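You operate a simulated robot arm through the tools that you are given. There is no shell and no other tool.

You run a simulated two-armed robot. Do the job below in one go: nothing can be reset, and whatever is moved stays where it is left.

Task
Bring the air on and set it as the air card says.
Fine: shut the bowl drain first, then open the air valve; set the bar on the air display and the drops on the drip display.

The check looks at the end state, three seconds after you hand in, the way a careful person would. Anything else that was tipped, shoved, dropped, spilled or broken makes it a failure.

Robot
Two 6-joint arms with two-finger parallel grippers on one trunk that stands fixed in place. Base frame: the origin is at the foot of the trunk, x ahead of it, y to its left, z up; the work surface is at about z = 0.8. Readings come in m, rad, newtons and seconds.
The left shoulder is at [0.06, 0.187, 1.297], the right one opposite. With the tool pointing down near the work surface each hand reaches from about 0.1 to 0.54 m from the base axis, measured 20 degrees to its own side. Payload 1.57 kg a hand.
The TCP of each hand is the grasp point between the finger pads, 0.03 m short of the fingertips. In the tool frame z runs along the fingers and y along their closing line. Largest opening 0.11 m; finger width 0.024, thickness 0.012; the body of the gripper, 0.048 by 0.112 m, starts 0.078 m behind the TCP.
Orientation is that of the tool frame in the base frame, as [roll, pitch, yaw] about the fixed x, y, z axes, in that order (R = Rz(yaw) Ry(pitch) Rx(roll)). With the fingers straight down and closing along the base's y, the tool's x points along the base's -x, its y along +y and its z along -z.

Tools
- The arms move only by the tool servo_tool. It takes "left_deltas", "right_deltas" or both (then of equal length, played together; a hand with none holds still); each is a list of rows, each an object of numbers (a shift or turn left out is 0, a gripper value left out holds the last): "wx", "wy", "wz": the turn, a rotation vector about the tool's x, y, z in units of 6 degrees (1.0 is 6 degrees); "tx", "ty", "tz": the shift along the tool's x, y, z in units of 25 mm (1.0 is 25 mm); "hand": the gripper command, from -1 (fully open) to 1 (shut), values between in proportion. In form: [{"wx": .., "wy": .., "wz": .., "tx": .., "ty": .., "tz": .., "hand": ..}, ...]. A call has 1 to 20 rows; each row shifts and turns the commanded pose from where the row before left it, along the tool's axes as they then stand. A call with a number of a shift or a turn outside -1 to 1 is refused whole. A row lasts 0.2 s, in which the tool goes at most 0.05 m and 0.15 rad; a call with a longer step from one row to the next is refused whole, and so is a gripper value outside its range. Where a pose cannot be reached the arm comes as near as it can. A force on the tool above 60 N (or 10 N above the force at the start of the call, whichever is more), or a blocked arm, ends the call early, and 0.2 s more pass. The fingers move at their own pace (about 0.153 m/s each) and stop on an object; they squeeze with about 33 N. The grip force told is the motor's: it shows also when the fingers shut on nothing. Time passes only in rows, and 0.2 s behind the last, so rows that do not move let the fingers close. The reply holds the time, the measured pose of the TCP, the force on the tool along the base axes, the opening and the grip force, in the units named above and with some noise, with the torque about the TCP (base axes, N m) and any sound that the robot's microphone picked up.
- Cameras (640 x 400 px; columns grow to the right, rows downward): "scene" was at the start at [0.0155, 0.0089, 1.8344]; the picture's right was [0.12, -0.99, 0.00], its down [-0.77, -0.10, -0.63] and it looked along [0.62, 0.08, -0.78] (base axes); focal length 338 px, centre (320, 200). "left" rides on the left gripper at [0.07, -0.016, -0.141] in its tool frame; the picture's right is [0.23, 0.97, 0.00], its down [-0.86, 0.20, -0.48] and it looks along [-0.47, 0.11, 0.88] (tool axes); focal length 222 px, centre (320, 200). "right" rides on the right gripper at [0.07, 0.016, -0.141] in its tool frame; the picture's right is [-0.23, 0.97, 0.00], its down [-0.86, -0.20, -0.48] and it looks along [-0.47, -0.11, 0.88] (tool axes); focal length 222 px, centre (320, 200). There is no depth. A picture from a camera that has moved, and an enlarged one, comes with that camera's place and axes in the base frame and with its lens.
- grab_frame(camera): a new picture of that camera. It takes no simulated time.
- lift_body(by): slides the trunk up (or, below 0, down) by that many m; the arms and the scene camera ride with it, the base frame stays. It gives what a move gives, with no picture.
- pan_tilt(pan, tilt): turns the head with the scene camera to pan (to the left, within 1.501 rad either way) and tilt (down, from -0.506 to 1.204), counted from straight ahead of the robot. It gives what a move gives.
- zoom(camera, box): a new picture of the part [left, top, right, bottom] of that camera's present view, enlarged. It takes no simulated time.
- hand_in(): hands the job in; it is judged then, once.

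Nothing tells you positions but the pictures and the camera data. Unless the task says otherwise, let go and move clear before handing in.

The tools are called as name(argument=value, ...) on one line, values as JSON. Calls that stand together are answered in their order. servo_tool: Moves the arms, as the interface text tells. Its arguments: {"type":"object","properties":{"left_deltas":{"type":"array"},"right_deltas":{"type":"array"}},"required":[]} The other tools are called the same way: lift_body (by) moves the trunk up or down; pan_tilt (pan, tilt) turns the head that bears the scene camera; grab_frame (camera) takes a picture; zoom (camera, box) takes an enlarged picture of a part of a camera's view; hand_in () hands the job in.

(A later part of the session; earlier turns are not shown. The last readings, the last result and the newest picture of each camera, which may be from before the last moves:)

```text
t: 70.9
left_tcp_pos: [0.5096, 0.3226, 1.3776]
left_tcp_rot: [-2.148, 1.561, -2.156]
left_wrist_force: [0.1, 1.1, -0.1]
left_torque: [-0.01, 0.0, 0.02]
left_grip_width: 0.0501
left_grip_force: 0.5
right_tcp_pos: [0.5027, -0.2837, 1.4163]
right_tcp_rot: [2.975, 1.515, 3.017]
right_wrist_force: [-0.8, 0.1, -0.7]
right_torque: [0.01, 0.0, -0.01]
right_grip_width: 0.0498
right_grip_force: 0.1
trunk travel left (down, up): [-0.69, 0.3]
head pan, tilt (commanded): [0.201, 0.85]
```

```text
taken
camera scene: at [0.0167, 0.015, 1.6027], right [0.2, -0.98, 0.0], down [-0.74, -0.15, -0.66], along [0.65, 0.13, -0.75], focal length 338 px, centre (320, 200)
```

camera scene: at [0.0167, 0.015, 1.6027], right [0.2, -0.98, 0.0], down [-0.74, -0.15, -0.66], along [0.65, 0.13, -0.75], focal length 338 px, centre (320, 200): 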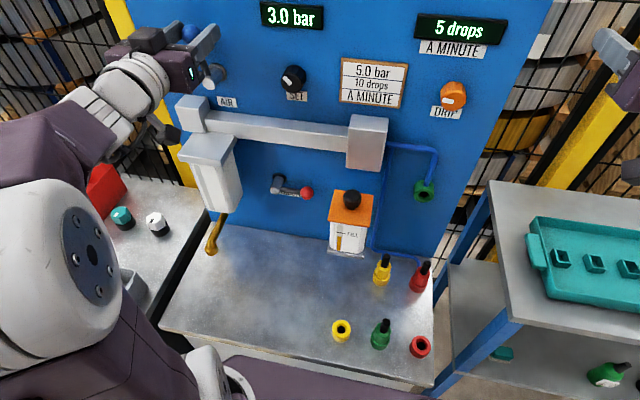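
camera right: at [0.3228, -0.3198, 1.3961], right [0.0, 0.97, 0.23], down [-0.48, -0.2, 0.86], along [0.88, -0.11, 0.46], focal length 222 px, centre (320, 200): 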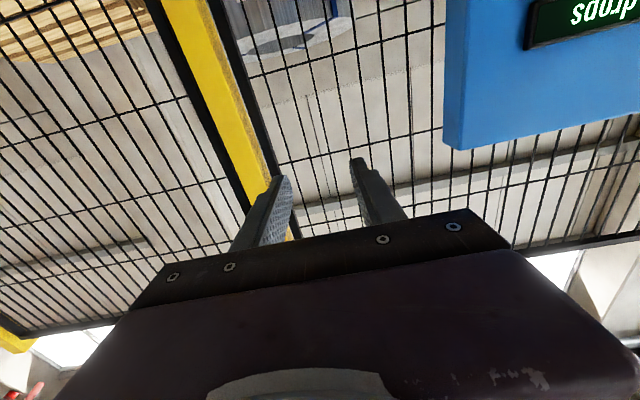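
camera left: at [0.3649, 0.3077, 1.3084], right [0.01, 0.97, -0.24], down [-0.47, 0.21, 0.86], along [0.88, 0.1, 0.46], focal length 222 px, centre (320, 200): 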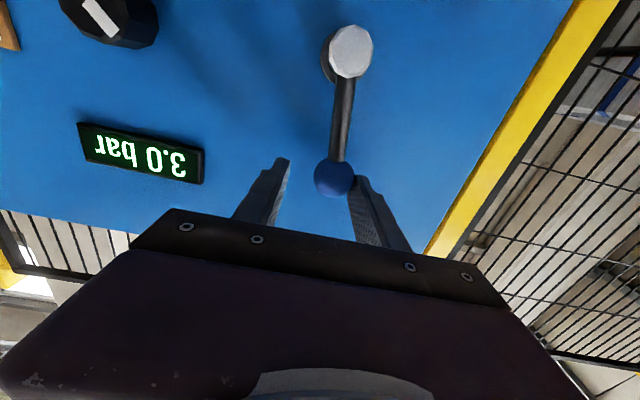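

The left finger is in contact with the ball at about 83°. I'll nudge right in small steps until the stop is felt.

servo_tool(left_deltas=[{"ty": -0.15}, {"ty": -0.15}])

servo_tool(left_deltas=[{"ty": -0.1}])

grab_frame(camera="left")

```text
t: 71.5
left_tcp_pos: [0.5088, 0.3158, 1.3751]
left_tcp_rot: [-2.097, 1.56, -2.106]
left_wrist_force: [0.8, 0.6, 1.3]
left_torque: [-0.02, 0.02, 0.03]
left_grip_width: 0.0495
left_grip_force: 0.0
right_tcp_pos: [0.5019, -0.2834, 1.4166]
right_tcp_rot: [2.973, 1.514, 3.017]
right_wrist_force: [-0.2, 0.3, 0.8]
right_torque: [-0.01, -0.02, -0.01]
right_grip_width: 0.0492
right_grip_force: 0.1
trunk travel left (down, up): [-0.69, 0.3]
head pan, tilt (commanded): [0.201, 0.85]
```

```text
t: 71.9
left_tcp_pos: [0.5089, 0.3143, 1.3756]
left_tcp_rot: [-2.114, 1.56, -2.123]
left_wrist_force: [1.1, 0.2, 0.0]
left_torque: [0.03, 0.02, -0.01]
left_grip_width: 0.05
left_grip_force: 0.2
right_tcp_pos: [0.5018, -0.2833, 1.417]
right_tcp_rot: [2.976, 1.513, 3.021]
right_wrist_force: [0.5, -0.3, -1.1]
right_torque: [-0.03, 0.01, -0.01]
right_grip_width: 0.0496
right_grip_force: 0.1
trunk travel left (down, up): [-0.69, 0.3]
head pan, tilt (commanded): [0.201, 0.85]
```

```text
taken
camera left: at [0.3644, 0.2986, 1.3074], right [0.01, 0.97, -0.24], down [-0.47, 0.21, 0.86], along [0.88, 0.11, 0.46], focal length 222 px, centre (320, 200)
```

left: 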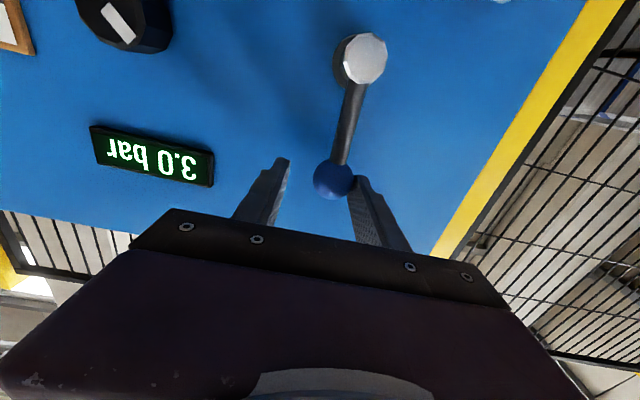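

servo_tool(left_deltas=[{"ty": -0.1}, {"ty": -0.1}])

servo_tool(left_deltas=[{"ty": -0.08}])

servo_tool(left_deltas=[{"ty": -0.08}])

grab_frame(camera="left")

```text
t: 72.5
left_tcp_pos: [0.5079, 0.3106, 1.3768]
left_tcp_rot: [-2.018, 1.558, -2.025]
left_wrist_force: [-0.5, 3.4, -0.3]
left_torque: [0.03, 0.02, 0.07]
left_grip_width: 0.0528
left_grip_force: 2.0
right_tcp_pos: [0.5026, -0.2812, 1.4163]
right_tcp_rot: [2.996, 1.514, 3.04]
right_wrist_force: [-0.4, -0.6, -0.1]
right_torque: [0.0, 0.01, -0.02]
right_grip_width: 0.0496
right_grip_force: 0.1
trunk travel left (down, up): [-0.69, 0.3]
head pan, tilt (commanded): [0.201, 0.85]
```

```text
t: 72.9
left_tcp_pos: [0.507, 0.3086, 1.3759]
left_tcp_rot: [-1.99, 1.559, -2.001]
left_wrist_force: [1.6, 5.6, 3.6]
left_torque: [0.11, -0.08, 0.1]
left_grip_width: 0.0551
left_grip_force: 3.3
right_tcp_pos: [0.503, -0.2804, 1.4173]
right_tcp_rot: [3.002, 1.512, 3.046]
right_wrist_force: [0.6, -0.8, -0.5]
right_torque: [0.02, 0.0, -0.01]
right_grip_width: 0.0492
right_grip_force: 0.1
trunk travel left (down, up): [-0.69, 0.3]
head pan, tilt (commanded): [0.201, 0.85]
```

```text
t: 73.3
left_tcp_pos: [0.5074, 0.3068, 1.3758]
left_tcp_rot: [-2.003, 1.557, -2.011]
left_wrist_force: [1.5, 7.9, 4.2]
left_torque: [0.16, -0.08, 0.11]
left_grip_width: 0.0569
left_grip_force: 3.8
right_tcp_pos: [0.5017, -0.2801, 1.4177]
right_tcp_rot: [3.012, 1.514, 3.056]
right_wrist_force: [-0.3, 0.1, -0.1]
right_torque: [-0.04, 0.02, 0.0]
right_grip_width: 0.0498
right_grip_force: 0.0
trunk travel left (down, up): [-0.69, 0.3]
head pan, tilt (commanded): [0.201, 0.85]
```

```text
taken
camera left: at [0.3643, 0.2918, 1.3076], right [0.01, 0.97, -0.24], down [-0.47, 0.21, 0.86], along [0.88, 0.11, 0.46], focal length 222 px, centre (320, 200)
```

left: 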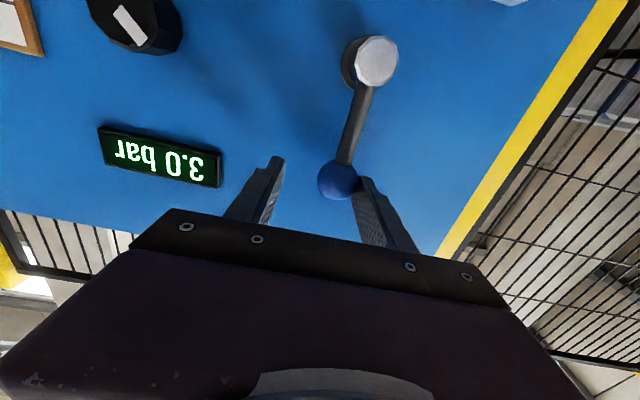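

The AIR lever is upright against its stop (about 8 N, fingers being pushed open), so the valve is open. I'll recentre and retract from the lever.

servo_tool(left_deltas=[{"ty": 0.3}, {"tz": -0.5}, {"tz": -0.5}, {"tz": -0.5}, {"tz": -0.5}, {"tz": -0.3}])

grab_frame(camera="left")

grab_frame(camera="scene")

```text
t: 74.7
left_tcp_pos: [0.451, 0.3122, 1.3772]
left_tcp_rot: [-2.092, 1.558, -2.101]
left_wrist_force: [-0.9, -0.2, 0.2]
left_torque: [0.0, -0.03, 0.01]
left_grip_width: 0.0496
left_grip_force: 0.1
right_tcp_pos: [0.5012, -0.283, 1.4169]
right_tcp_rot: [2.971, 1.514, 3.016]
right_wrist_force: [0.0, 0.1, 0.1]
right_torque: [0.03, 0.01, 0.07]
right_grip_width: 0.0493
right_grip_force: 0.0
trunk travel left (down, up): [-0.69, 0.3]
head pan, tilt (commanded): [0.201, 0.85]
```

```text
taken
camera left: at [0.3067, 0.2979, 1.3091], right [0.01, 0.97, -0.24], down [-0.47, 0.21, 0.86], along [0.88, 0.1, 0.46], focal length 222 px, centre (320, 200)
```

left: 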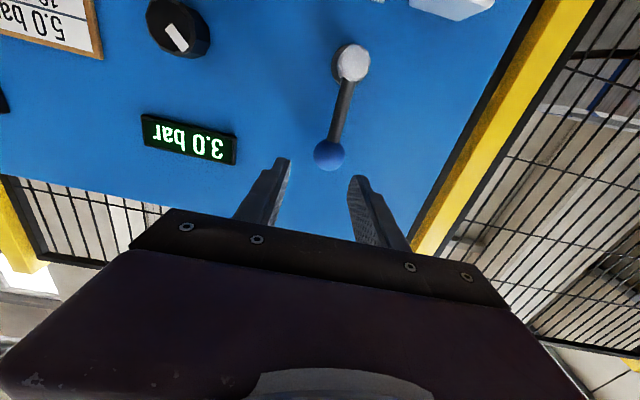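

```text
taken
camera scene: at [0.0164, 0.0149, 1.6027], right [0.2, -0.98, 0.0], down [-0.74, -0.15, -0.66], along [0.65, 0.13, -0.75], focal length 338 px, centre (320, 200)
```

scene: 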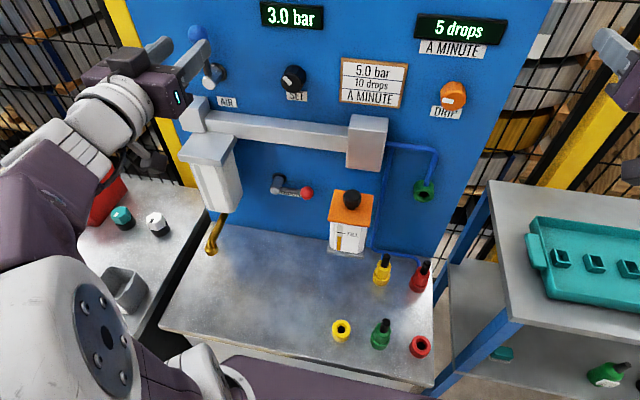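

zoom(camera="scene", box=[260, 50, 330, 110])

zoom(camera="left", box=[110, 0, 250, 90])

zoom(camera="scene", box=[400, 0, 500, 130])

```text
6.67 times, centred on (295, 80) of scene
camera zoom: at [0.0164, 0.0149, 1.6027], right [0.2, -0.98, 0.0], down [-0.74, -0.15, -0.66], along [0.65, 0.13, -0.75], focal length 2252 px, centre (487, 1000)
```

zoom: 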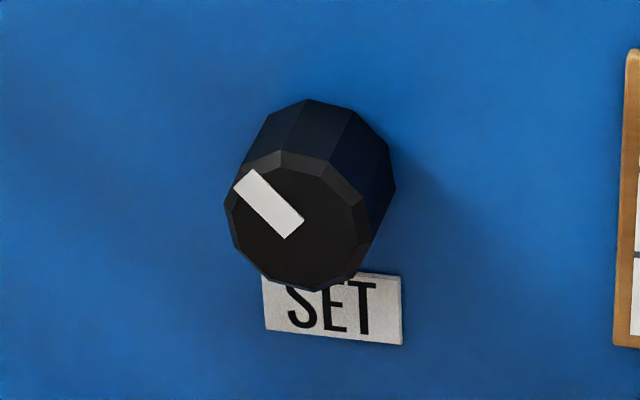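

```text
4.44 times, centred on (180, 45) of left
camera zoom: at [0.3067, 0.2979, 1.3091], right [0.01, 0.97, -0.24], down [-0.47, 0.21, 0.86], along [0.88, 0.1, 0.46], focal length 987 px, centre (942, 889)
```

zoom: 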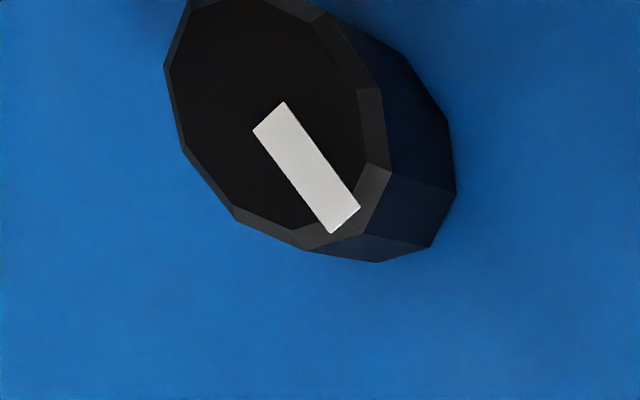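

```text
3.08 times, centred on (450, 65) of scene
camera zoom: at [0.0164, 0.0149, 1.6027], right [0.2, -0.98, 0.0], down [-0.74, -0.15, -0.66], along [0.65, 0.13, -0.75], focal length 1039 px, centre (-80, 615)
```

zoom: 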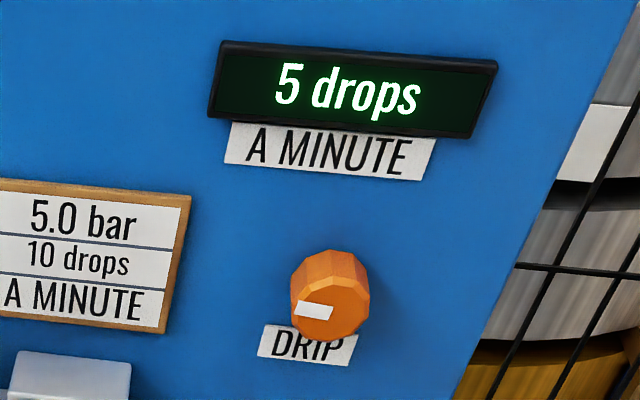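

AIR is open; SET's face is near (0.531, 0.168, 1.30), about 40 mm across, with its pointer up-left. I'll open the fingers to about 66 mm and step the left hand across toward the SET knob, keeping the tips ahead of everything.

servo_tool(left_deltas=[{"ty": -1, "tx": 0.5, "hand": -0.2}, {"ty": -1, "tx": 0.5}, {"ty": -1, "tx": 0.5}])

servo_tool(left_deltas=[{"ty": -0.5, "tx": 0.3}])

```text
t: 75.5
left_tcp_pos: [0.4624, 0.2453, 1.3306]
left_tcp_rot: [-2.101, 1.557, -2.11]
left_wrist_force: [-0.2, 0.0, -0.6]
left_torque: [-0.02, 0.02, -0.02]
left_grip_width: 0.0662
left_grip_force: 0.0
left hand out of reach, approached as far as the arm can: row 1, 2, 3
right_tcp_pos: [0.5034, -0.2839, 1.4161]
right_tcp_rot: [2.97, 1.513, 3.015]
right_wrist_force: [0.5, 0.2, -0.2]
right_torque: [0.02, 0.0, 0.02]
right_grip_width: 0.0493
right_grip_force: 0.0
trunk travel left (down, up): [-0.69, 0.3]
head pan, tilt (commanded): [0.201, 0.85]
```

```text
t: 75.9
left_tcp_pos: [0.4637, 0.2328, 1.3237]
left_tcp_rot: [-2.07, 1.56, -2.08]
left_wrist_force: [0.7, -0.2, -0.1]
left_torque: [0.01, 0.0, 0.0]
left_grip_width: 0.0659
left_grip_force: 0.0
right_tcp_pos: [0.5039, -0.2845, 1.4166]
right_tcp_rot: [2.971, 1.513, 3.017]
right_wrist_force: [0.6, -0.9, 0.2]
right_torque: [0.0, 0.01, -0.01]
right_grip_width: 0.0493
right_grip_force: 0.1
trunk travel left (down, up): [-0.69, 0.3]
head pan, tilt (commanded): [0.201, 0.85]
```

servo_tool(left_deltas=[{"tz": 0.4, "ty": -0.4, "tx": 0.2}, {"ty": -0.6, "tx": 0.3, "tz": 0.1}, {"ty": -0.6, "tx": 0.3, "tz": 0.1}])

grab_frame(camera="left")

grab_frame(camera="scene")

```text
t: 76.7
left_tcp_pos: [0.4739, 0.2132, 1.3112]
left_tcp_rot: [-2.121, 1.557, -2.135]
left_wrist_force: [-0.4, 0.1, -0.1]
left_torque: [-0.02, 0.0, 0.03]
left_grip_width: 0.0664
left_grip_force: 0.0
left hand out of reach, approached as far as the arm can: row 2, 3
right_tcp_pos: [0.5023, -0.2827, 1.418]
right_tcp_rot: [2.974, 1.512, 3.021]
right_wrist_force: [0.3, 0.9, -0.4]
right_torque: [0.03, 0.0, 0.05]
right_grip_width: 0.0496
right_grip_force: 0.1
trunk travel left (down, up): [-0.69, 0.3]
head pan, tilt (commanded): [0.201, 0.85]
```

```text
taken
camera left: at [0.3296, 0.1981, 1.2431], right [0.01, 0.97, -0.24], down [-0.47, 0.21, 0.86], along [0.88, 0.1, 0.46], focal length 222 px, centre (320, 200)
```

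left: 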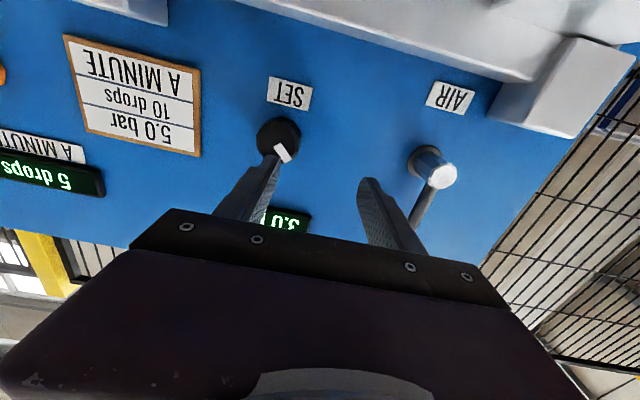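

```text
taken
camera scene: at [0.0164, 0.0152, 1.6027], right [0.2, -0.98, 0.0], down [-0.74, -0.15, -0.66], along [0.65, 0.13, -0.75], focal length 338 px, centre (320, 200)
```

scene: 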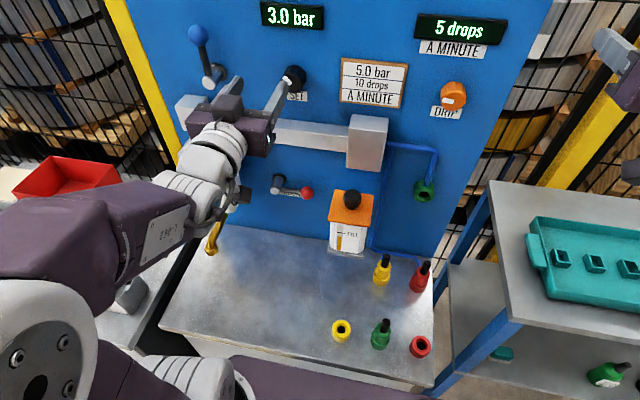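

The left arm is at its reach edge here. I'll test whether a slightly different trunk height frees it: raise 50 mm, then bring the hand back down.

lift_body(by=0.05)

servo_tool(left_deltas=[{"tx": 0.7}, {"tx": 0.7}, {"tx": 0.7}])

servo_tool(left_deltas=[{"ty": -0.5}])

```text
t: 77.6
left_tcp_pos: [0.4736, 0.2127, 1.3612]
left_tcp_rot: [-2.175, 1.558, -2.186]
left_wrist_force: [0.2, 0.3, 0.5]
left_torque: [-0.02, 0.01, -0.04]
left_grip_width: 0.0662
left_grip_force: 0.0
right_tcp_pos: [0.5033, -0.2821, 1.4675]
right_tcp_rot: [2.972, 1.512, 3.016]
right_wrist_force: [0.1, 0.6, -0.5]
right_torque: [-0.01, 0.01, -0.03]
right_grip_width: 0.0494
right_grip_force: 0.0
trunk travel left (down, up): [-0.74, 0.25]
head pan, tilt (commanded): [0.201, 0.85]
```

```text
t: 78.4
left_tcp_pos: [0.4893, 0.2214, 1.3219]
left_tcp_rot: [-2.305, 1.556, -2.323]
left_wrist_force: [-0.1, 0.0, -0.2]
left_torque: [0.01, 0.02, -0.01]
left_grip_width: 0.0661
left_grip_force: 0.0
left hand out of reach, approached as far as the arm can: row 1, 2, 3
right_tcp_pos: [0.5027, -0.2816, 1.4666]
right_tcp_rot: [2.975, 1.513, 3.02]
right_wrist_force: [-0.9, 0.1, -0.8]
right_torque: [0.0, -0.01, -0.02]
right_grip_width: 0.0494
right_grip_force: 0.0
trunk travel left (down, up): [-0.74, 0.25]
head pan, tilt (commanded): [0.201, 0.85]
```

```text
t: 78.8
left_tcp_pos: [0.4879, 0.2208, 1.3228]
left_tcp_rot: [-2.246, 1.559, -2.266]
left_wrist_force: [-0.9, 0.6, 0.2]
left_torque: [-0.02, 0.0, -0.02]
left_grip_width: 0.0661
left_grip_force: 0.1
left hand out of reach, approached as far as the arm can: row 1
right_tcp_pos: [0.5026, -0.283, 1.4675]
right_tcp_rot: [2.973, 1.514, 3.015]
right_wrist_force: [0.2, 0.3, 0.7]
right_torque: [0.0, 0.03, -0.02]
right_grip_width: 0.0494
right_grip_force: 0.1
trunk travel left (down, up): [-0.74, 0.25]
head pan, tilt (commanded): [0.201, 0.85]
```

Raising makes it worse, so lower is better: the arm wants the hand well above the shoulder. I'll alternate, trunk down and hand up.

lift_body(by=-0.07)

servo_tool(left_deltas=[{"tx": -0.8, "tz": -0.2}, {"tx": -0.8, "tz": -0.2}, {"tx": -0.8, "tz": -0.1}])

lift_body(by=-0.05)

servo_tool(left_deltas=[{"tx": -0.7}, {"tx": -0.7}])

```text
t: 79.9
left_tcp_pos: [0.4885, 0.2205, 1.2518]
left_tcp_rot: [-2.229, 1.558, -2.249]
left_wrist_force: [-0.1, 0.4, -0.2]
left_torque: [-0.02, -0.01, -0.02]
left_grip_width: 0.0661
left_grip_force: 0.1
right_tcp_pos: [0.5022, -0.2829, 1.3972]
right_tcp_rot: [2.975, 1.512, 3.019]
right_wrist_force: [0.5, -0.3, -0.2]
right_torque: [0.0, 0.0, 0.03]
right_grip_width: 0.0495
right_grip_force: 0.0
trunk travel left (down, up): [-0.67, 0.32]
head pan, tilt (commanded): [0.201, 0.85]
```

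```text
t: 80.7
left_tcp_pos: [0.4756, 0.2217, 1.3136]
left_tcp_rot: [-2.195, 1.557, -2.213]
left_wrist_force: [0.1, 0.4, -1.0]
left_torque: [0.0, 0.0, 0.0]
left_grip_width: 0.066
left_grip_force: 0.0
right_tcp_pos: [0.5013, -0.2822, 1.3967]
right_tcp_rot: [2.97, 1.513, 3.013]
right_wrist_force: [0.4, -0.8, -0.2]
right_torque: [0.04, -0.01, 0.0]
right_grip_width: 0.0497
right_grip_force: 0.1
trunk travel left (down, up): [-0.67, 0.32]
head pan, tilt (commanded): [0.201, 0.85]
```

```text
t: 81.6
left_tcp_pos: [0.4758, 0.2219, 1.2632]
left_tcp_rot: [-2.221, 1.559, -2.241]
left_wrist_force: [-0.2, 0.9, 0.8]
left_torque: [-0.01, -0.03, 0.02]
left_grip_width: 0.0661
left_grip_force: 0.0
right_tcp_pos: [0.5026, -0.2825, 1.3461]
right_tcp_rot: [2.976, 1.513, 3.019]
right_wrist_force: [-0.5, 0.1, -0.7]
right_torque: [-0.01, 0.02, 0.01]
right_grip_width: 0.0494
right_grip_force: 0.1
trunk travel left (down, up): [-0.62, 0.37]
head pan, tilt (commanded): [0.201, 0.85]
```

```text
t: 82.2
left_tcp_pos: [0.4851, 0.2244, 1.2941]
left_tcp_rot: [-2.251, 1.56, -2.271]
left_wrist_force: [-0.3, -0.4, 0.2]
left_torque: [0.0, 0.01, 0.0]
left_grip_width: 0.0659
left_grip_force: 0.0
left hand out of reach, approached as far as the arm can: row 1, 2
right_tcp_pos: [0.5017, -0.2836, 1.3467]
right_tcp_rot: [2.973, 1.513, 3.018]
right_wrist_force: [0.6, -0.1, -1.2]
right_torque: [0.0, 0.01, -0.02]
right_grip_width: 0.0495
right_grip_force: 0.0
trunk travel left (down, up): [-0.62, 0.37]
head pan, tilt (commanded): [0.201, 0.85]
```

servo_tool(left_deltas=[{"tx": 0.6, "ty": -0.4}, {"ty": -0.6}, {"ty": -0.6}])

```text
t: 83.0
left_tcp_pos: [0.4835, 0.2017, 1.2808]
left_tcp_rot: [-2.313, 1.557, -2.335]
left_wrist_force: [0.0, 0.0, 0.9]
left_torque: [0.02, -0.03, -0.02]
left_grip_width: 0.0659
left_grip_force: 0.0
left hand out of reach, approached as far as the arm can: row 3
right_tcp_pos: [0.5021, -0.2823, 1.3461]
right_tcp_rot: [2.978, 1.514, 3.019]
right_wrist_force: [-0.6, -0.2, -0.2]
right_torque: [-0.03, -0.01, -0.01]
right_grip_width: 0.0499
right_grip_force: 0.0
trunk travel left (down, up): [-0.62, 0.37]
head pan, tilt (commanded): [0.201, 0.85]
```

lift_body(by=0.035)

servo_tool(left_deltas=[{"tx": 0.5, "ty": -0.2, "tz": 0.2}, {"ty": -0.5}, {"ty": -0.5}])

grab_frame(camera="left")

```text
t: 83.8
left_tcp_pos: [0.4843, 0.2016, 1.316]
left_tcp_rot: [-2.311, 1.557, -2.33]
left_wrist_force: [0.2, 0.6, 0.0]
left_torque: [-0.02, -0.02, -0.01]
left_grip_width: 0.066
left_grip_force: 0.1
right_tcp_pos: [0.5033, -0.2829, 1.3815]
right_tcp_rot: [2.974, 1.513, 3.018]
right_wrist_force: [0.7, -0.2, 0.9]
right_torque: [0.0, 0.01, 0.0]
right_grip_width: 0.0497
right_grip_force: 0.0
trunk travel left (down, up): [-0.655, 0.335]
head pan, tilt (commanded): [0.201, 0.85]
```

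```text
t: 84.6
left_tcp_pos: [0.4858, 0.2006, 1.308]
left_tcp_rot: [-2.347, 1.557, -2.376]
left_wrist_force: [0.2, 0.6, -0.2]
left_torque: [0.02, -0.03, 0.0]
left_grip_width: 0.0663
left_grip_force: 0.1
left hand out of reach, approached as far as the arm can: row 1, 2, 3
right_tcp_pos: [0.5031, -0.2826, 1.3817]
right_tcp_rot: [2.972, 1.513, 3.016]
right_wrist_force: [0.0, -0.5, -1.0]
right_torque: [0.0, -0.02, 0.03]
right_grip_width: 0.0497
right_grip_force: 0.2
trunk travel left (down, up): [-0.655, 0.335]
head pan, tilt (commanded): [0.201, 0.85]
```

```text
taken
camera left: at [0.341, 0.1887, 1.2405], right [0.03, 0.97, -0.24], down [-0.46, 0.22, 0.86], along [0.89, 0.09, 0.46], focal length 222 px, centre (320, 200)
```

left: 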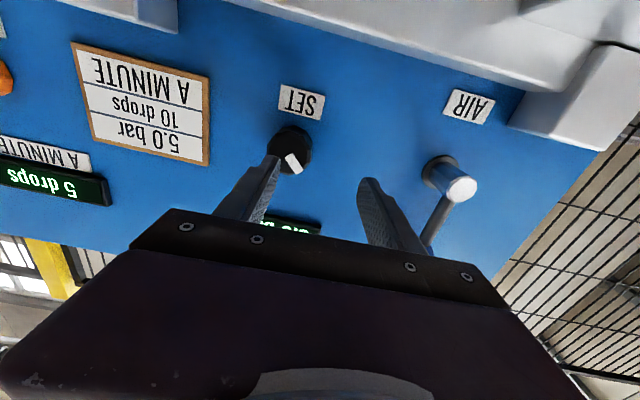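

Straight-on is out of the left arm's reach there, but a 45° pitched grip keeps the wrist high and well within reach, and turning the hand about the knob's axis still works. I'll back off up-left and pitch the hand down 45°.

servo_tool(left_deltas=[{"ty": 1, "tx": -0.5, "tz": -0.5}, {"ty": 1, "tx": -0.7, "tz": -0.5}, {"ty": 1, "tx": -0.7, "tz": -0.3}, {"tx": -0.5}, {"wy": 1}, {"wy": 1}, {"wy": 1}, {"wy": 1}, {"wy": 1}, {"wy": 1}, {"wy": 1}, {"wy": 0.5}])

grab_frame(camera="scene")

```text
t: 87.2
left_tcp_pos: [0.4705, 0.2836, 1.3625]
left_tcp_rot: [-3.126, 0.774, 3.128]
left_wrist_force: [0.4, 0.0, 0.5]
left_torque: [0.0, -0.01, -0.03]
left_grip_width: 0.0662
left_grip_force: 0.1
left hand out of reach, approached as far as the arm can: row 1, 2, 5
right_tcp_pos: [0.5027, -0.2836, 1.382]
right_tcp_rot: [2.974, 1.514, 3.021]
right_wrist_force: [-0.4, -0.2, -0.3]
right_torque: [-0.02, 0.0, -0.01]
right_grip_width: 0.0496
right_grip_force: 0.1
trunk travel left (down, up): [-0.655, 0.335]
head pan, tilt (commanded): [0.201, 0.85]
```

```text
taken
camera scene: at [0.017, 0.015, 1.5677], right [0.2, -0.98, 0.0], down [-0.74, -0.15, -0.66], along [0.65, 0.13, -0.75], focal length 338 px, centre (320, 200)
```

scene: 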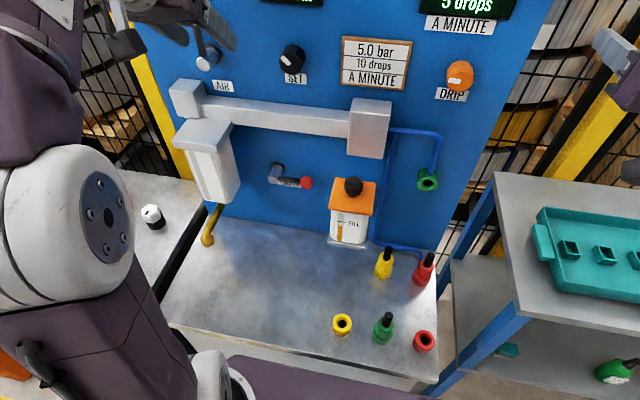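

pan_tilt(pan=0.2, tilt=0.55)

servo_tool(left_deltas=[{"tx": 0.4, "tz": -0.4}, {"ty": -1}, {"ty": -1}, {"ty": -1}])

grab_frame(camera="scene")

grab_frame(camera="left")

```text
t: 88.0
left_tcp_pos: [0.4703, 0.2834, 1.3632]
left_tcp_rot: [-3.127, 0.777, 3.127]
left_wrist_force: [0.2, -0.2, 0.1]
left_torque: [0.02, 0.0, 0.0]
left_grip_width: 0.066
left_grip_force: 0.1
right_tcp_pos: [0.5028, -0.2827, 1.3814]
right_tcp_rot: [2.975, 1.512, 3.018]
right_wrist_force: [-0.2, 0.2, -0.9]
right_torque: [-0.01, 0.0, 0.05]
right_grip_width: 0.0496
right_grip_force: 0.1
trunk travel left (down, up): [-0.655, 0.335]
head pan, tilt (commanded): [0.201, 0.55]
```

```text
t: 89.0
left_tcp_pos: [0.4537, 0.2077, 1.363]
left_tcp_rot: [-3.128, 0.778, 3.127]
left_wrist_force: [-0.4, 0.3, -0.2]
left_torque: [0.03, 0.01, 0.0]
left_grip_width: 0.0659
left_grip_force: 0.0
right_tcp_pos: [0.5022, -0.2829, 1.383]
right_tcp_rot: [2.967, 1.514, 3.008]
right_wrist_force: [-0.4, 0.5, -0.2]
right_torque: [0.0, -0.01, 0.01]
right_grip_width: 0.0494
right_grip_force: 0.1
trunk travel left (down, up): [-0.655, 0.335]
head pan, tilt (commanded): [0.201, 0.55]
```

```text
taken
camera scene: at [0.0277, 0.0167, 1.5932], right [0.2, -0.98, 0.0], down [-0.51, -0.1, -0.85], along [0.84, 0.17, -0.52], focal length 338 px, centre (320, 200)
```

scene: 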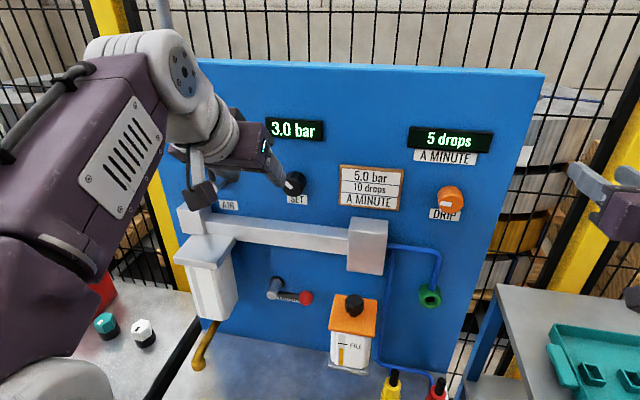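

```text
taken
camera left: at [0.3021, 0.1961, 1.4167], right [-0.14, 0.98, -0.17], down [0.28, 0.2, 0.94], along [0.95, 0.08, -0.3], focal length 222 px, centre (320, 200)
```

left: 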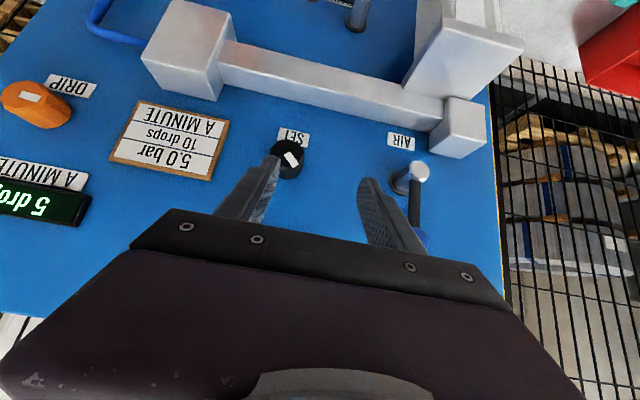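

The pitched pose reaches fine and both displays are visible. I'll tilt the hand 30° to the upper-left about the knob axis, so the turn can run clockwise through centre.

servo_tool(left_deltas=[{"wx": 0.707, "wz": -0.707}, {"wx": 0.707, "wz": -0.707}, {"wx": 0.707, "wz": -0.707}, {"wx": 0.707, "wz": -0.707}, {"wx": 0.707, "wz": -0.707}])

grab_frame(camera="left")

grab_frame(camera="scene")

```text
t: 90.2
left_tcp_pos: [0.4534, 0.2104, 1.3638]
left_tcp_rot: [-2.448, 0.647, -2.697]
left_wrist_force: [0.2, -0.1, 0.1]
left_torque: [0.01, 0.0, 0.0]
left_grip_width: 0.0658
left_grip_force: 0.1
right_tcp_pos: [0.5019, -0.2824, 1.3823]
right_tcp_rot: [2.98, 1.514, 3.022]
right_wrist_force: [-0.2, 0.1, -0.3]
right_torque: [0.0, 0.02, -0.03]
right_grip_width: 0.0497
right_grip_force: 0.0
trunk travel left (down, up): [-0.655, 0.335]
head pan, tilt (commanded): [0.201, 0.55]
```

```text
taken
camera left: at [0.3036, 0.2264, 1.4182], right [-0.15, 0.76, -0.63], down [0.29, 0.65, 0.71], along [0.95, -0.08, -0.31], focal length 222 px, centre (320, 200)
```

left: 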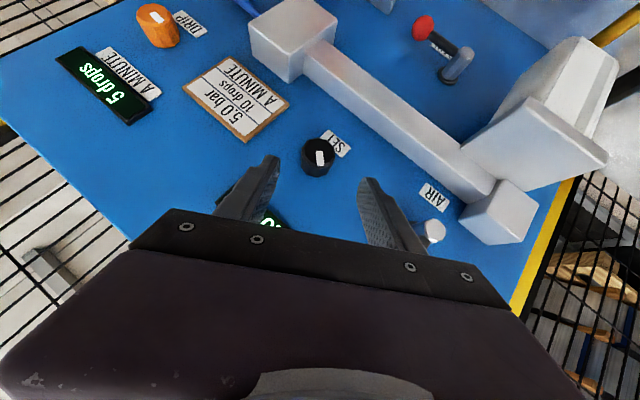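

```text
taken
camera scene: at [0.0282, 0.0177, 1.5931], right [0.2, -0.98, 0.0], down [-0.51, -0.1, -0.85], along [0.84, 0.17, -0.52], focal length 338 px, centre (320, 200)
```

scene: 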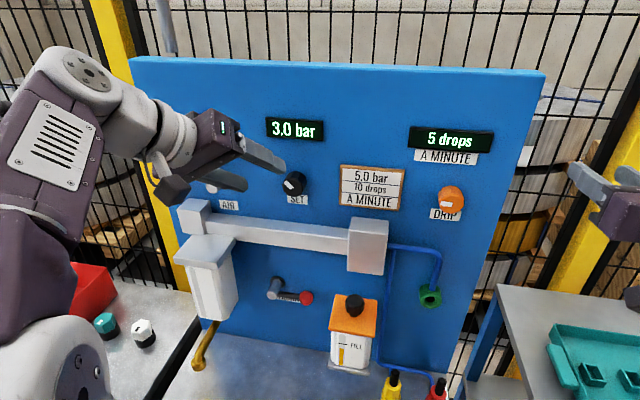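

zoom(camera="left", box=[250, 110, 390, 200])

zoom(camera="scene", box=[240, 150, 340, 220])

```text
4.44 times, centred on (320, 155) of left
camera zoom: at [0.3036, 0.2264, 1.4182], right [-0.15, 0.76, -0.63], down [0.29, 0.65, 0.71], along [0.95, -0.08, -0.31], focal length 987 px, centre (320, 400)
```

zoom: 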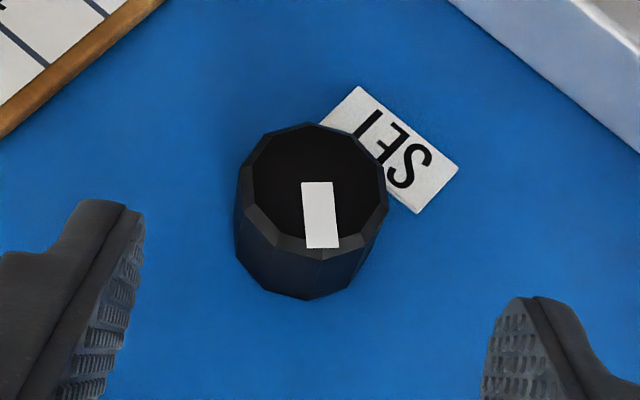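

```text
5.71 times, centred on (290, 185) of scene
camera zoom: at [0.0282, 0.0177, 1.5931], right [0.2, -0.98, 0.0], down [-0.51, -0.1, -0.85], along [0.84, 0.17, -0.52], focal length 1930 px, centre (491, 286)
```

zoom: 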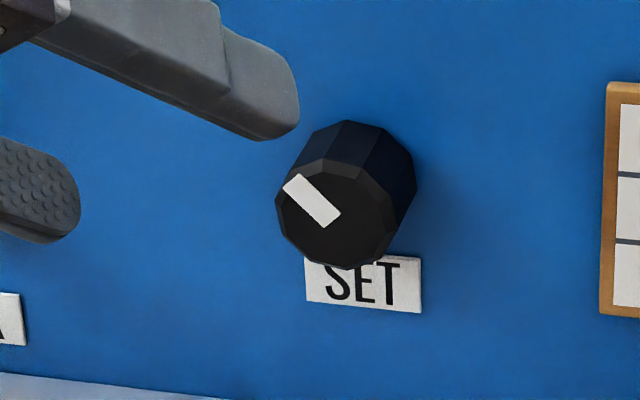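

Knob face is at (0.535, 0.169, 1.2995), and the fingers are lined up on it. I'll shift into line and start down the approach.

servo_tool(left_deltas=[{"tx": -0.356, "ty": -0.07, "tz": 0.54}, {"tz": 0.54}, {"tz": 0.6}])

zoom(camera="left", box=[220, 90, 420, 220])

zoom(camera="scene", box=[220, 130, 340, 220])

```text
t: 91.0
left_tcp_pos: [0.4896, 0.1955, 1.3455]
left_tcp_rot: [-2.449, 0.645, -2.697]
left_wrist_force: [0.0, 0.1, -0.2]
left_torque: [-0.04, 0.02, 0.03]
left_grip_width: 0.0658
left_grip_force: 0.0
right_tcp_pos: [0.5027, -0.2829, 1.3815]
right_tcp_rot: [2.971, 1.513, 3.017]
right_wrist_force: [0.5, -0.3, -0.1]
right_torque: [0.0, -0.03, 0.0]
right_grip_width: 0.0494
right_grip_force: 0.1
trunk travel left (down, up): [-0.655, 0.335]
head pan, tilt (commanded): [0.201, 0.55]
```

```text
3.08 times, centred on (320, 155) of left
camera zoom: at [0.3385, 0.2108, 1.3985], right [-0.15, 0.76, -0.63], down [0.29, 0.64, 0.71], along [0.95, -0.08, -0.31], focal length 684 px, centre (320, 338)
```

zoom: 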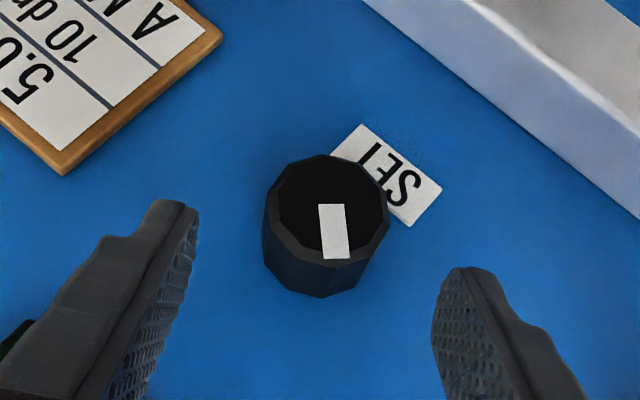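

```text
4.44 times, centred on (280, 175) of scene
camera zoom: at [0.0284, 0.0171, 1.5931], right [0.2, -0.98, 0.0], down [-0.51, -0.1, -0.85], along [0.84, 0.17, -0.52], focal length 1501 px, centre (498, 311)
```

zoom: 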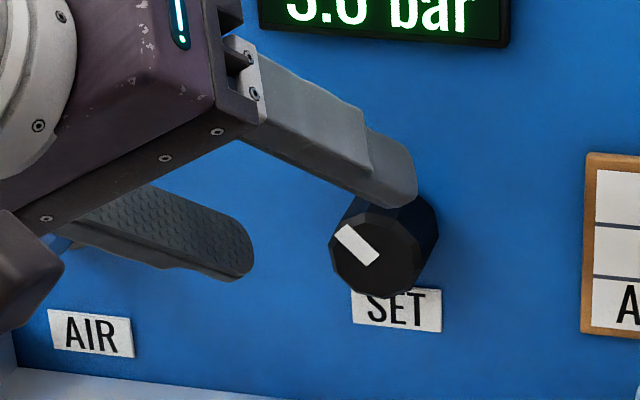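

Well aligned. Advance the remaining 55 mm.

servo_tool(left_deltas=[{"tz": 0.55}, {"tz": 0.55}, {"tz": 0.55}, {"tz": 0.5}])

zoom(camera="left", box=[220, 90, 420, 220])

zoom(camera="scene", box=[220, 110, 340, 220])

```text
t: 92.0
left_tcp_pos: [0.5275, 0.1762, 1.3119]
left_tcp_rot: [-2.451, 0.646, -2.7]
left_wrist_force: [-0.1, -0.3, -0.3]
left_torque: [0.01, -0.02, -0.04]
left_grip_width: 0.0658
left_grip_force: 0.0
right_tcp_pos: [0.5034, -0.2838, 1.381]
right_tcp_rot: [2.975, 1.513, 3.016]
right_wrist_force: [0.4, -0.4, -0.1]
right_torque: [0.0, -0.04, 0.02]
right_grip_width: 0.0493
right_grip_force: 0.2
trunk travel left (down, up): [-0.655, 0.335]
head pan, tilt (commanded): [0.201, 0.55]
```

```text
3.08 times, centred on (320, 155) of left
camera zoom: at [0.3775, 0.1919, 1.3658], right [-0.15, 0.76, -0.63], down [0.29, 0.64, 0.71], along [0.95, -0.08, -0.32], focal length 684 px, centre (320, 338)
```

zoom: 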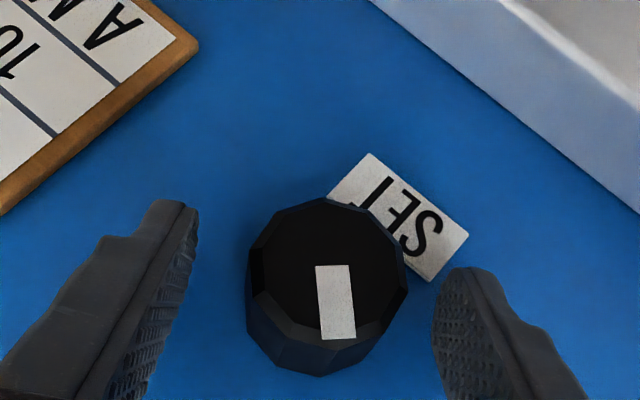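

```text
3.64 times, centred on (280, 165) of scene
camera zoom: at [0.0289, 0.0172, 1.5931], right [0.2, -0.98, 0.0], down [-0.51, -0.1, -0.85], along [0.84, 0.17, -0.52], focal length 1228 px, centre (466, 327)
```

zoom: 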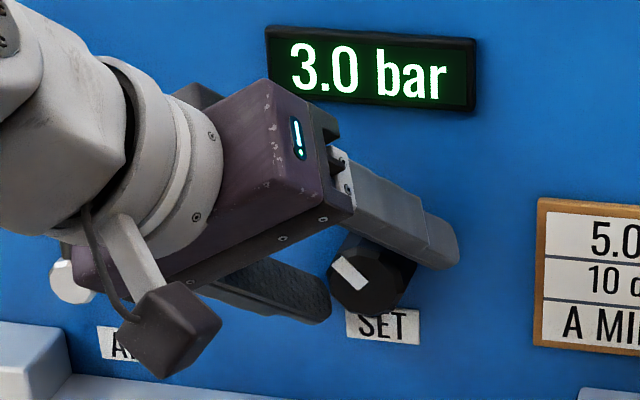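

The knob sits between the finger pads. Close on it.

servo_tool(left_deltas=[{"hand": 0.3}, {"hand": 0.6}, {"hand": 1}, {"hand": 1}])

zoom(camera="left", box=[220, 90, 420, 220])

zoom(camera="scene", box=[220, 100, 520, 220])

```text
t: 93.0
left_tcp_pos: [0.5277, 0.1761, 1.3125]
left_tcp_rot: [-2.451, 0.643, -2.697]
left_wrist_force: [-2.4, 1.1, -2.7]
left_torque: [0.05, 0.83, 1.01]
left_grip_width: 0.0386
left_grip_force: 44.5
right_tcp_pos: [0.5029, -0.2833, 1.3816]
right_tcp_rot: [2.983, 1.511, 3.027]
right_wrist_force: [0.7, 0.2, 0.2]
right_torque: [0.0, 0.0, -0.02]
right_grip_width: 0.0493
right_grip_force: 0.1
trunk travel left (down, up): [-0.655, 0.335]
head pan, tilt (commanded): [0.201, 0.55]
```

```text
3.08 times, centred on (320, 155) of left
camera zoom: at [0.377, 0.1927, 1.3657], right [-0.15, 0.76, -0.63], down [0.29, 0.65, 0.71], along [0.95, -0.08, -0.32], focal length 684 px, centre (320, 338)
```

zoom: 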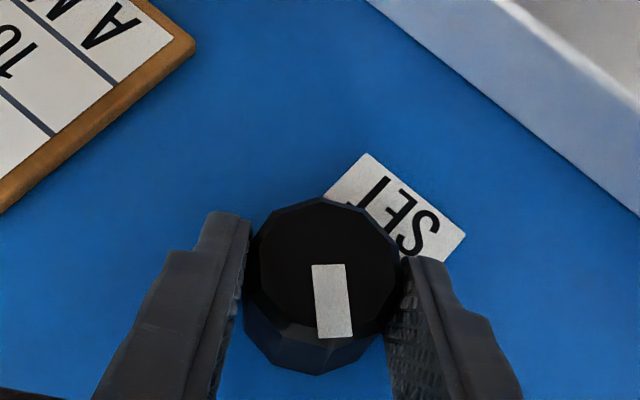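

```text
2.13 times, centred on (370, 160) of scene
camera zoom: at [0.0284, 0.018, 1.5931], right [0.2, -0.98, 0.0], down [-0.51, -0.1, -0.85], along [0.84, 0.17, -0.52], focal length 721 px, centre (213, 285)
```

zoom: 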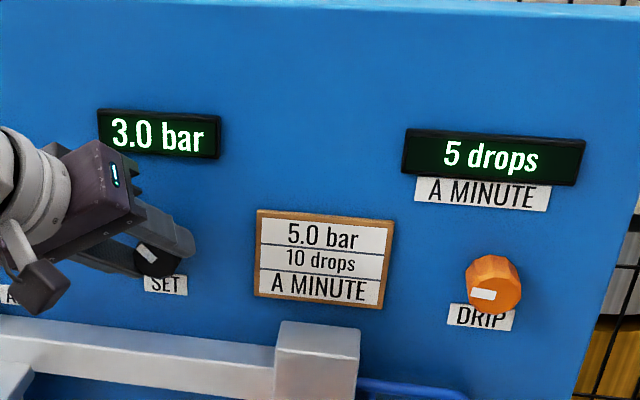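

The grip is firm. I'll turn clockwise about the knob axis by about 11° and read the display.

servo_tool(left_deltas=[{"wx": -0.432, "wz": 0.414, "ty": -0.037}, {"wx": -0.432, "wz": 0.414, "ty": -0.037}, {"wx": -0.432, "wz": 0.414, "ty": -0.037}])

zoom(camera="scene", box=[220, 100, 520, 220])

zoom(camera="left", box=[220, 90, 420, 220])

```text
t: 93.8
left_tcp_pos: [0.5275, 0.1755, 1.3133]
left_tcp_rot: [-2.676, 0.719, -2.839]
left_wrist_force: [0.2, 6.1, 4.1]
left_torque: [0.05, 1.15, 0.86]
left_grip_width: 0.0385
left_grip_force: 44.1
right_tcp_pos: [0.5024, -0.2807, 1.3827]
right_tcp_rot: [2.995, 1.514, 3.04]
right_wrist_force: [-0.2, 0.8, 0.5]
right_torque: [-0.01, 0.02, 0.0]
right_grip_width: 0.0494
right_grip_force: 0.1
trunk travel left (down, up): [-0.655, 0.335]
head pan, tilt (commanded): [0.201, 0.55]
```

```text
2.13 times, centred on (370, 160) of scene
camera zoom: at [0.028, 0.0192, 1.5932], right [0.2, -0.98, 0.0], down [-0.51, -0.11, -0.85], along [0.84, 0.17, -0.52], focal length 721 px, centre (213, 285)
```

zoom: 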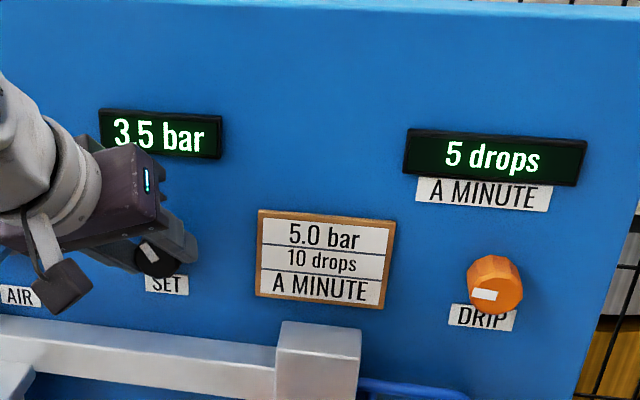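

```text
3.08 times, centred on (320, 155) of left
camera zoom: at [0.3766, 0.1799, 1.3679], right [-0.15, 0.87, -0.48], down [0.28, 0.5, 0.82], along [0.95, -0.01, -0.32], focal length 684 px, centre (320, 338)
```

zoom: 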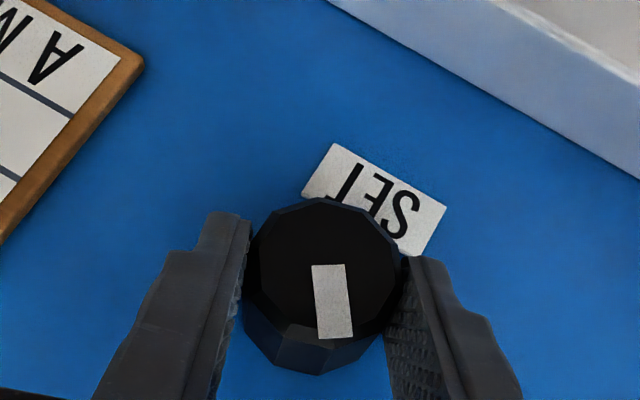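

3.5 bar after about 11°, so roughly 0.05 bar per degree. I'll continue another 22°.

servo_tool(left_deltas=[{"wx": -0.432, "wz": 0.414, "ty": -0.037}, {"wx": -0.432, "wz": 0.414, "ty": -0.037}, {"wx": -0.432, "wz": 0.414, "ty": -0.037}, {"wx": -0.432, "wz": 0.414, "ty": -0.037}, {"wx": -0.432, "wz": 0.414, "ty": -0.037}, {"wx": -0.432, "wz": 0.414, "ty": -0.037}])

zoom(camera="scene", box=[220, 100, 520, 220])

```text
t: 95.2
left_tcp_pos: [0.5275, 0.1696, 1.3133]
left_tcp_rot: [3.101, 0.772, 3.102]
left_wrist_force: [3.9, 5.2, 4.5]
left_torque: [0.07, -0.6, 0.9]
left_grip_width: 0.0385
left_grip_force: 44.3
right_tcp_pos: [0.5034, -0.2803, 1.3812]
right_tcp_rot: [3.002, 1.512, 3.046]
right_wrist_force: [-0.1, 0.3, 0.2]
right_torque: [0.02, -0.01, 0.04]
right_grip_width: 0.0497
right_grip_force: 0.0
trunk travel left (down, up): [-0.655, 0.335]
head pan, tilt (commanded): [0.201, 0.55]
```

```text
2.13 times, centred on (370, 160) of scene
camera zoom: at [0.0286, 0.0196, 1.593], right [0.2, -0.98, 0.0], down [-0.51, -0.11, -0.85], along [0.84, 0.17, -0.52], focal length 721 px, centre (213, 285)
```

zoom: 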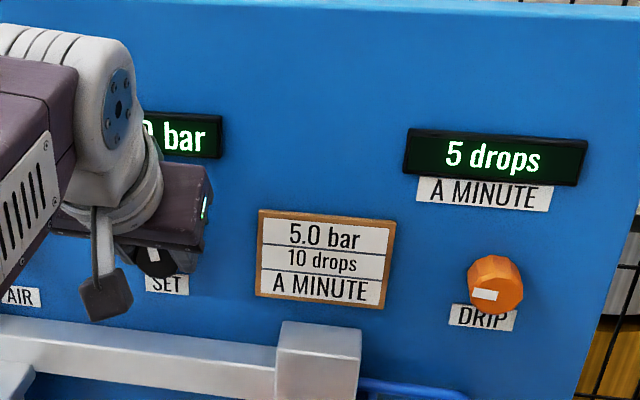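

zoom(camera="scene", box=[260, 110, 340, 170])

grab_frame(camera="left")

grab_frame(camera="right")

```text
6.67 times, centred on (300, 140) of scene
camera zoom: at [0.0286, 0.0196, 1.593], right [0.2, -0.98, 0.0], down [-0.51, -0.11, -0.85], along [0.84, 0.17, -0.52], focal length 2252 px, centre (453, 600)
```

zoom: 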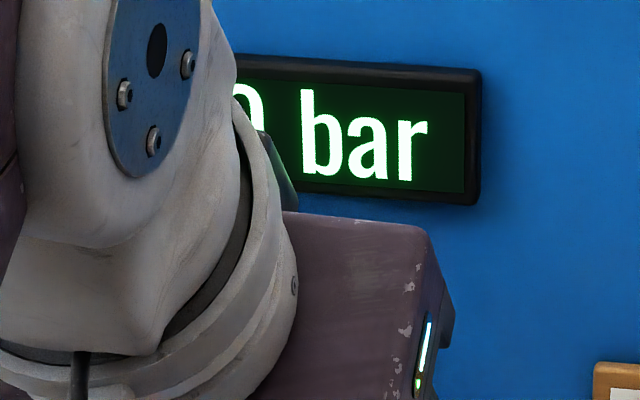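

```text
taken
camera left: at [0.3764, 0.1542, 1.3659], right [-0.15, 0.98, -0.13], down [0.28, 0.17, 0.95], along [0.95, 0.11, -0.3], focal length 222 px, centre (320, 200)
```

left: 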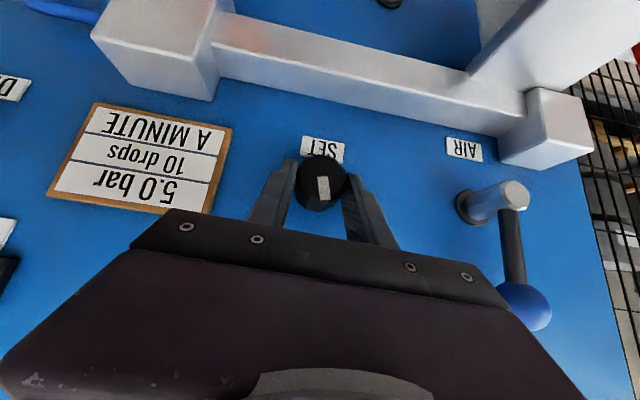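

```text
taken
camera right: at [0.3569, -0.2694, 1.32], right [-0.03, 0.97, 0.23], down [-0.42, -0.23, 0.88], along [0.91, -0.07, 0.41], focal length 222 px, centre (320, 200)
```

right: 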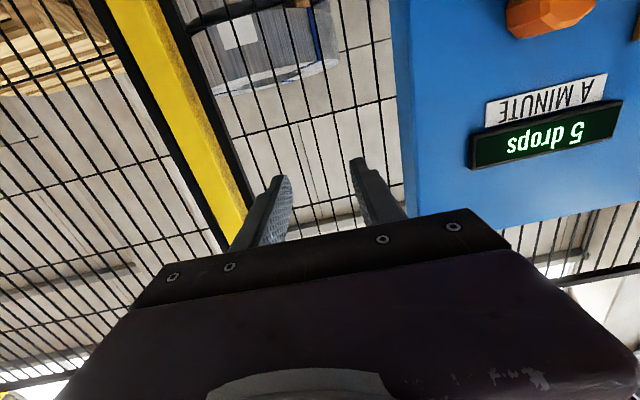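

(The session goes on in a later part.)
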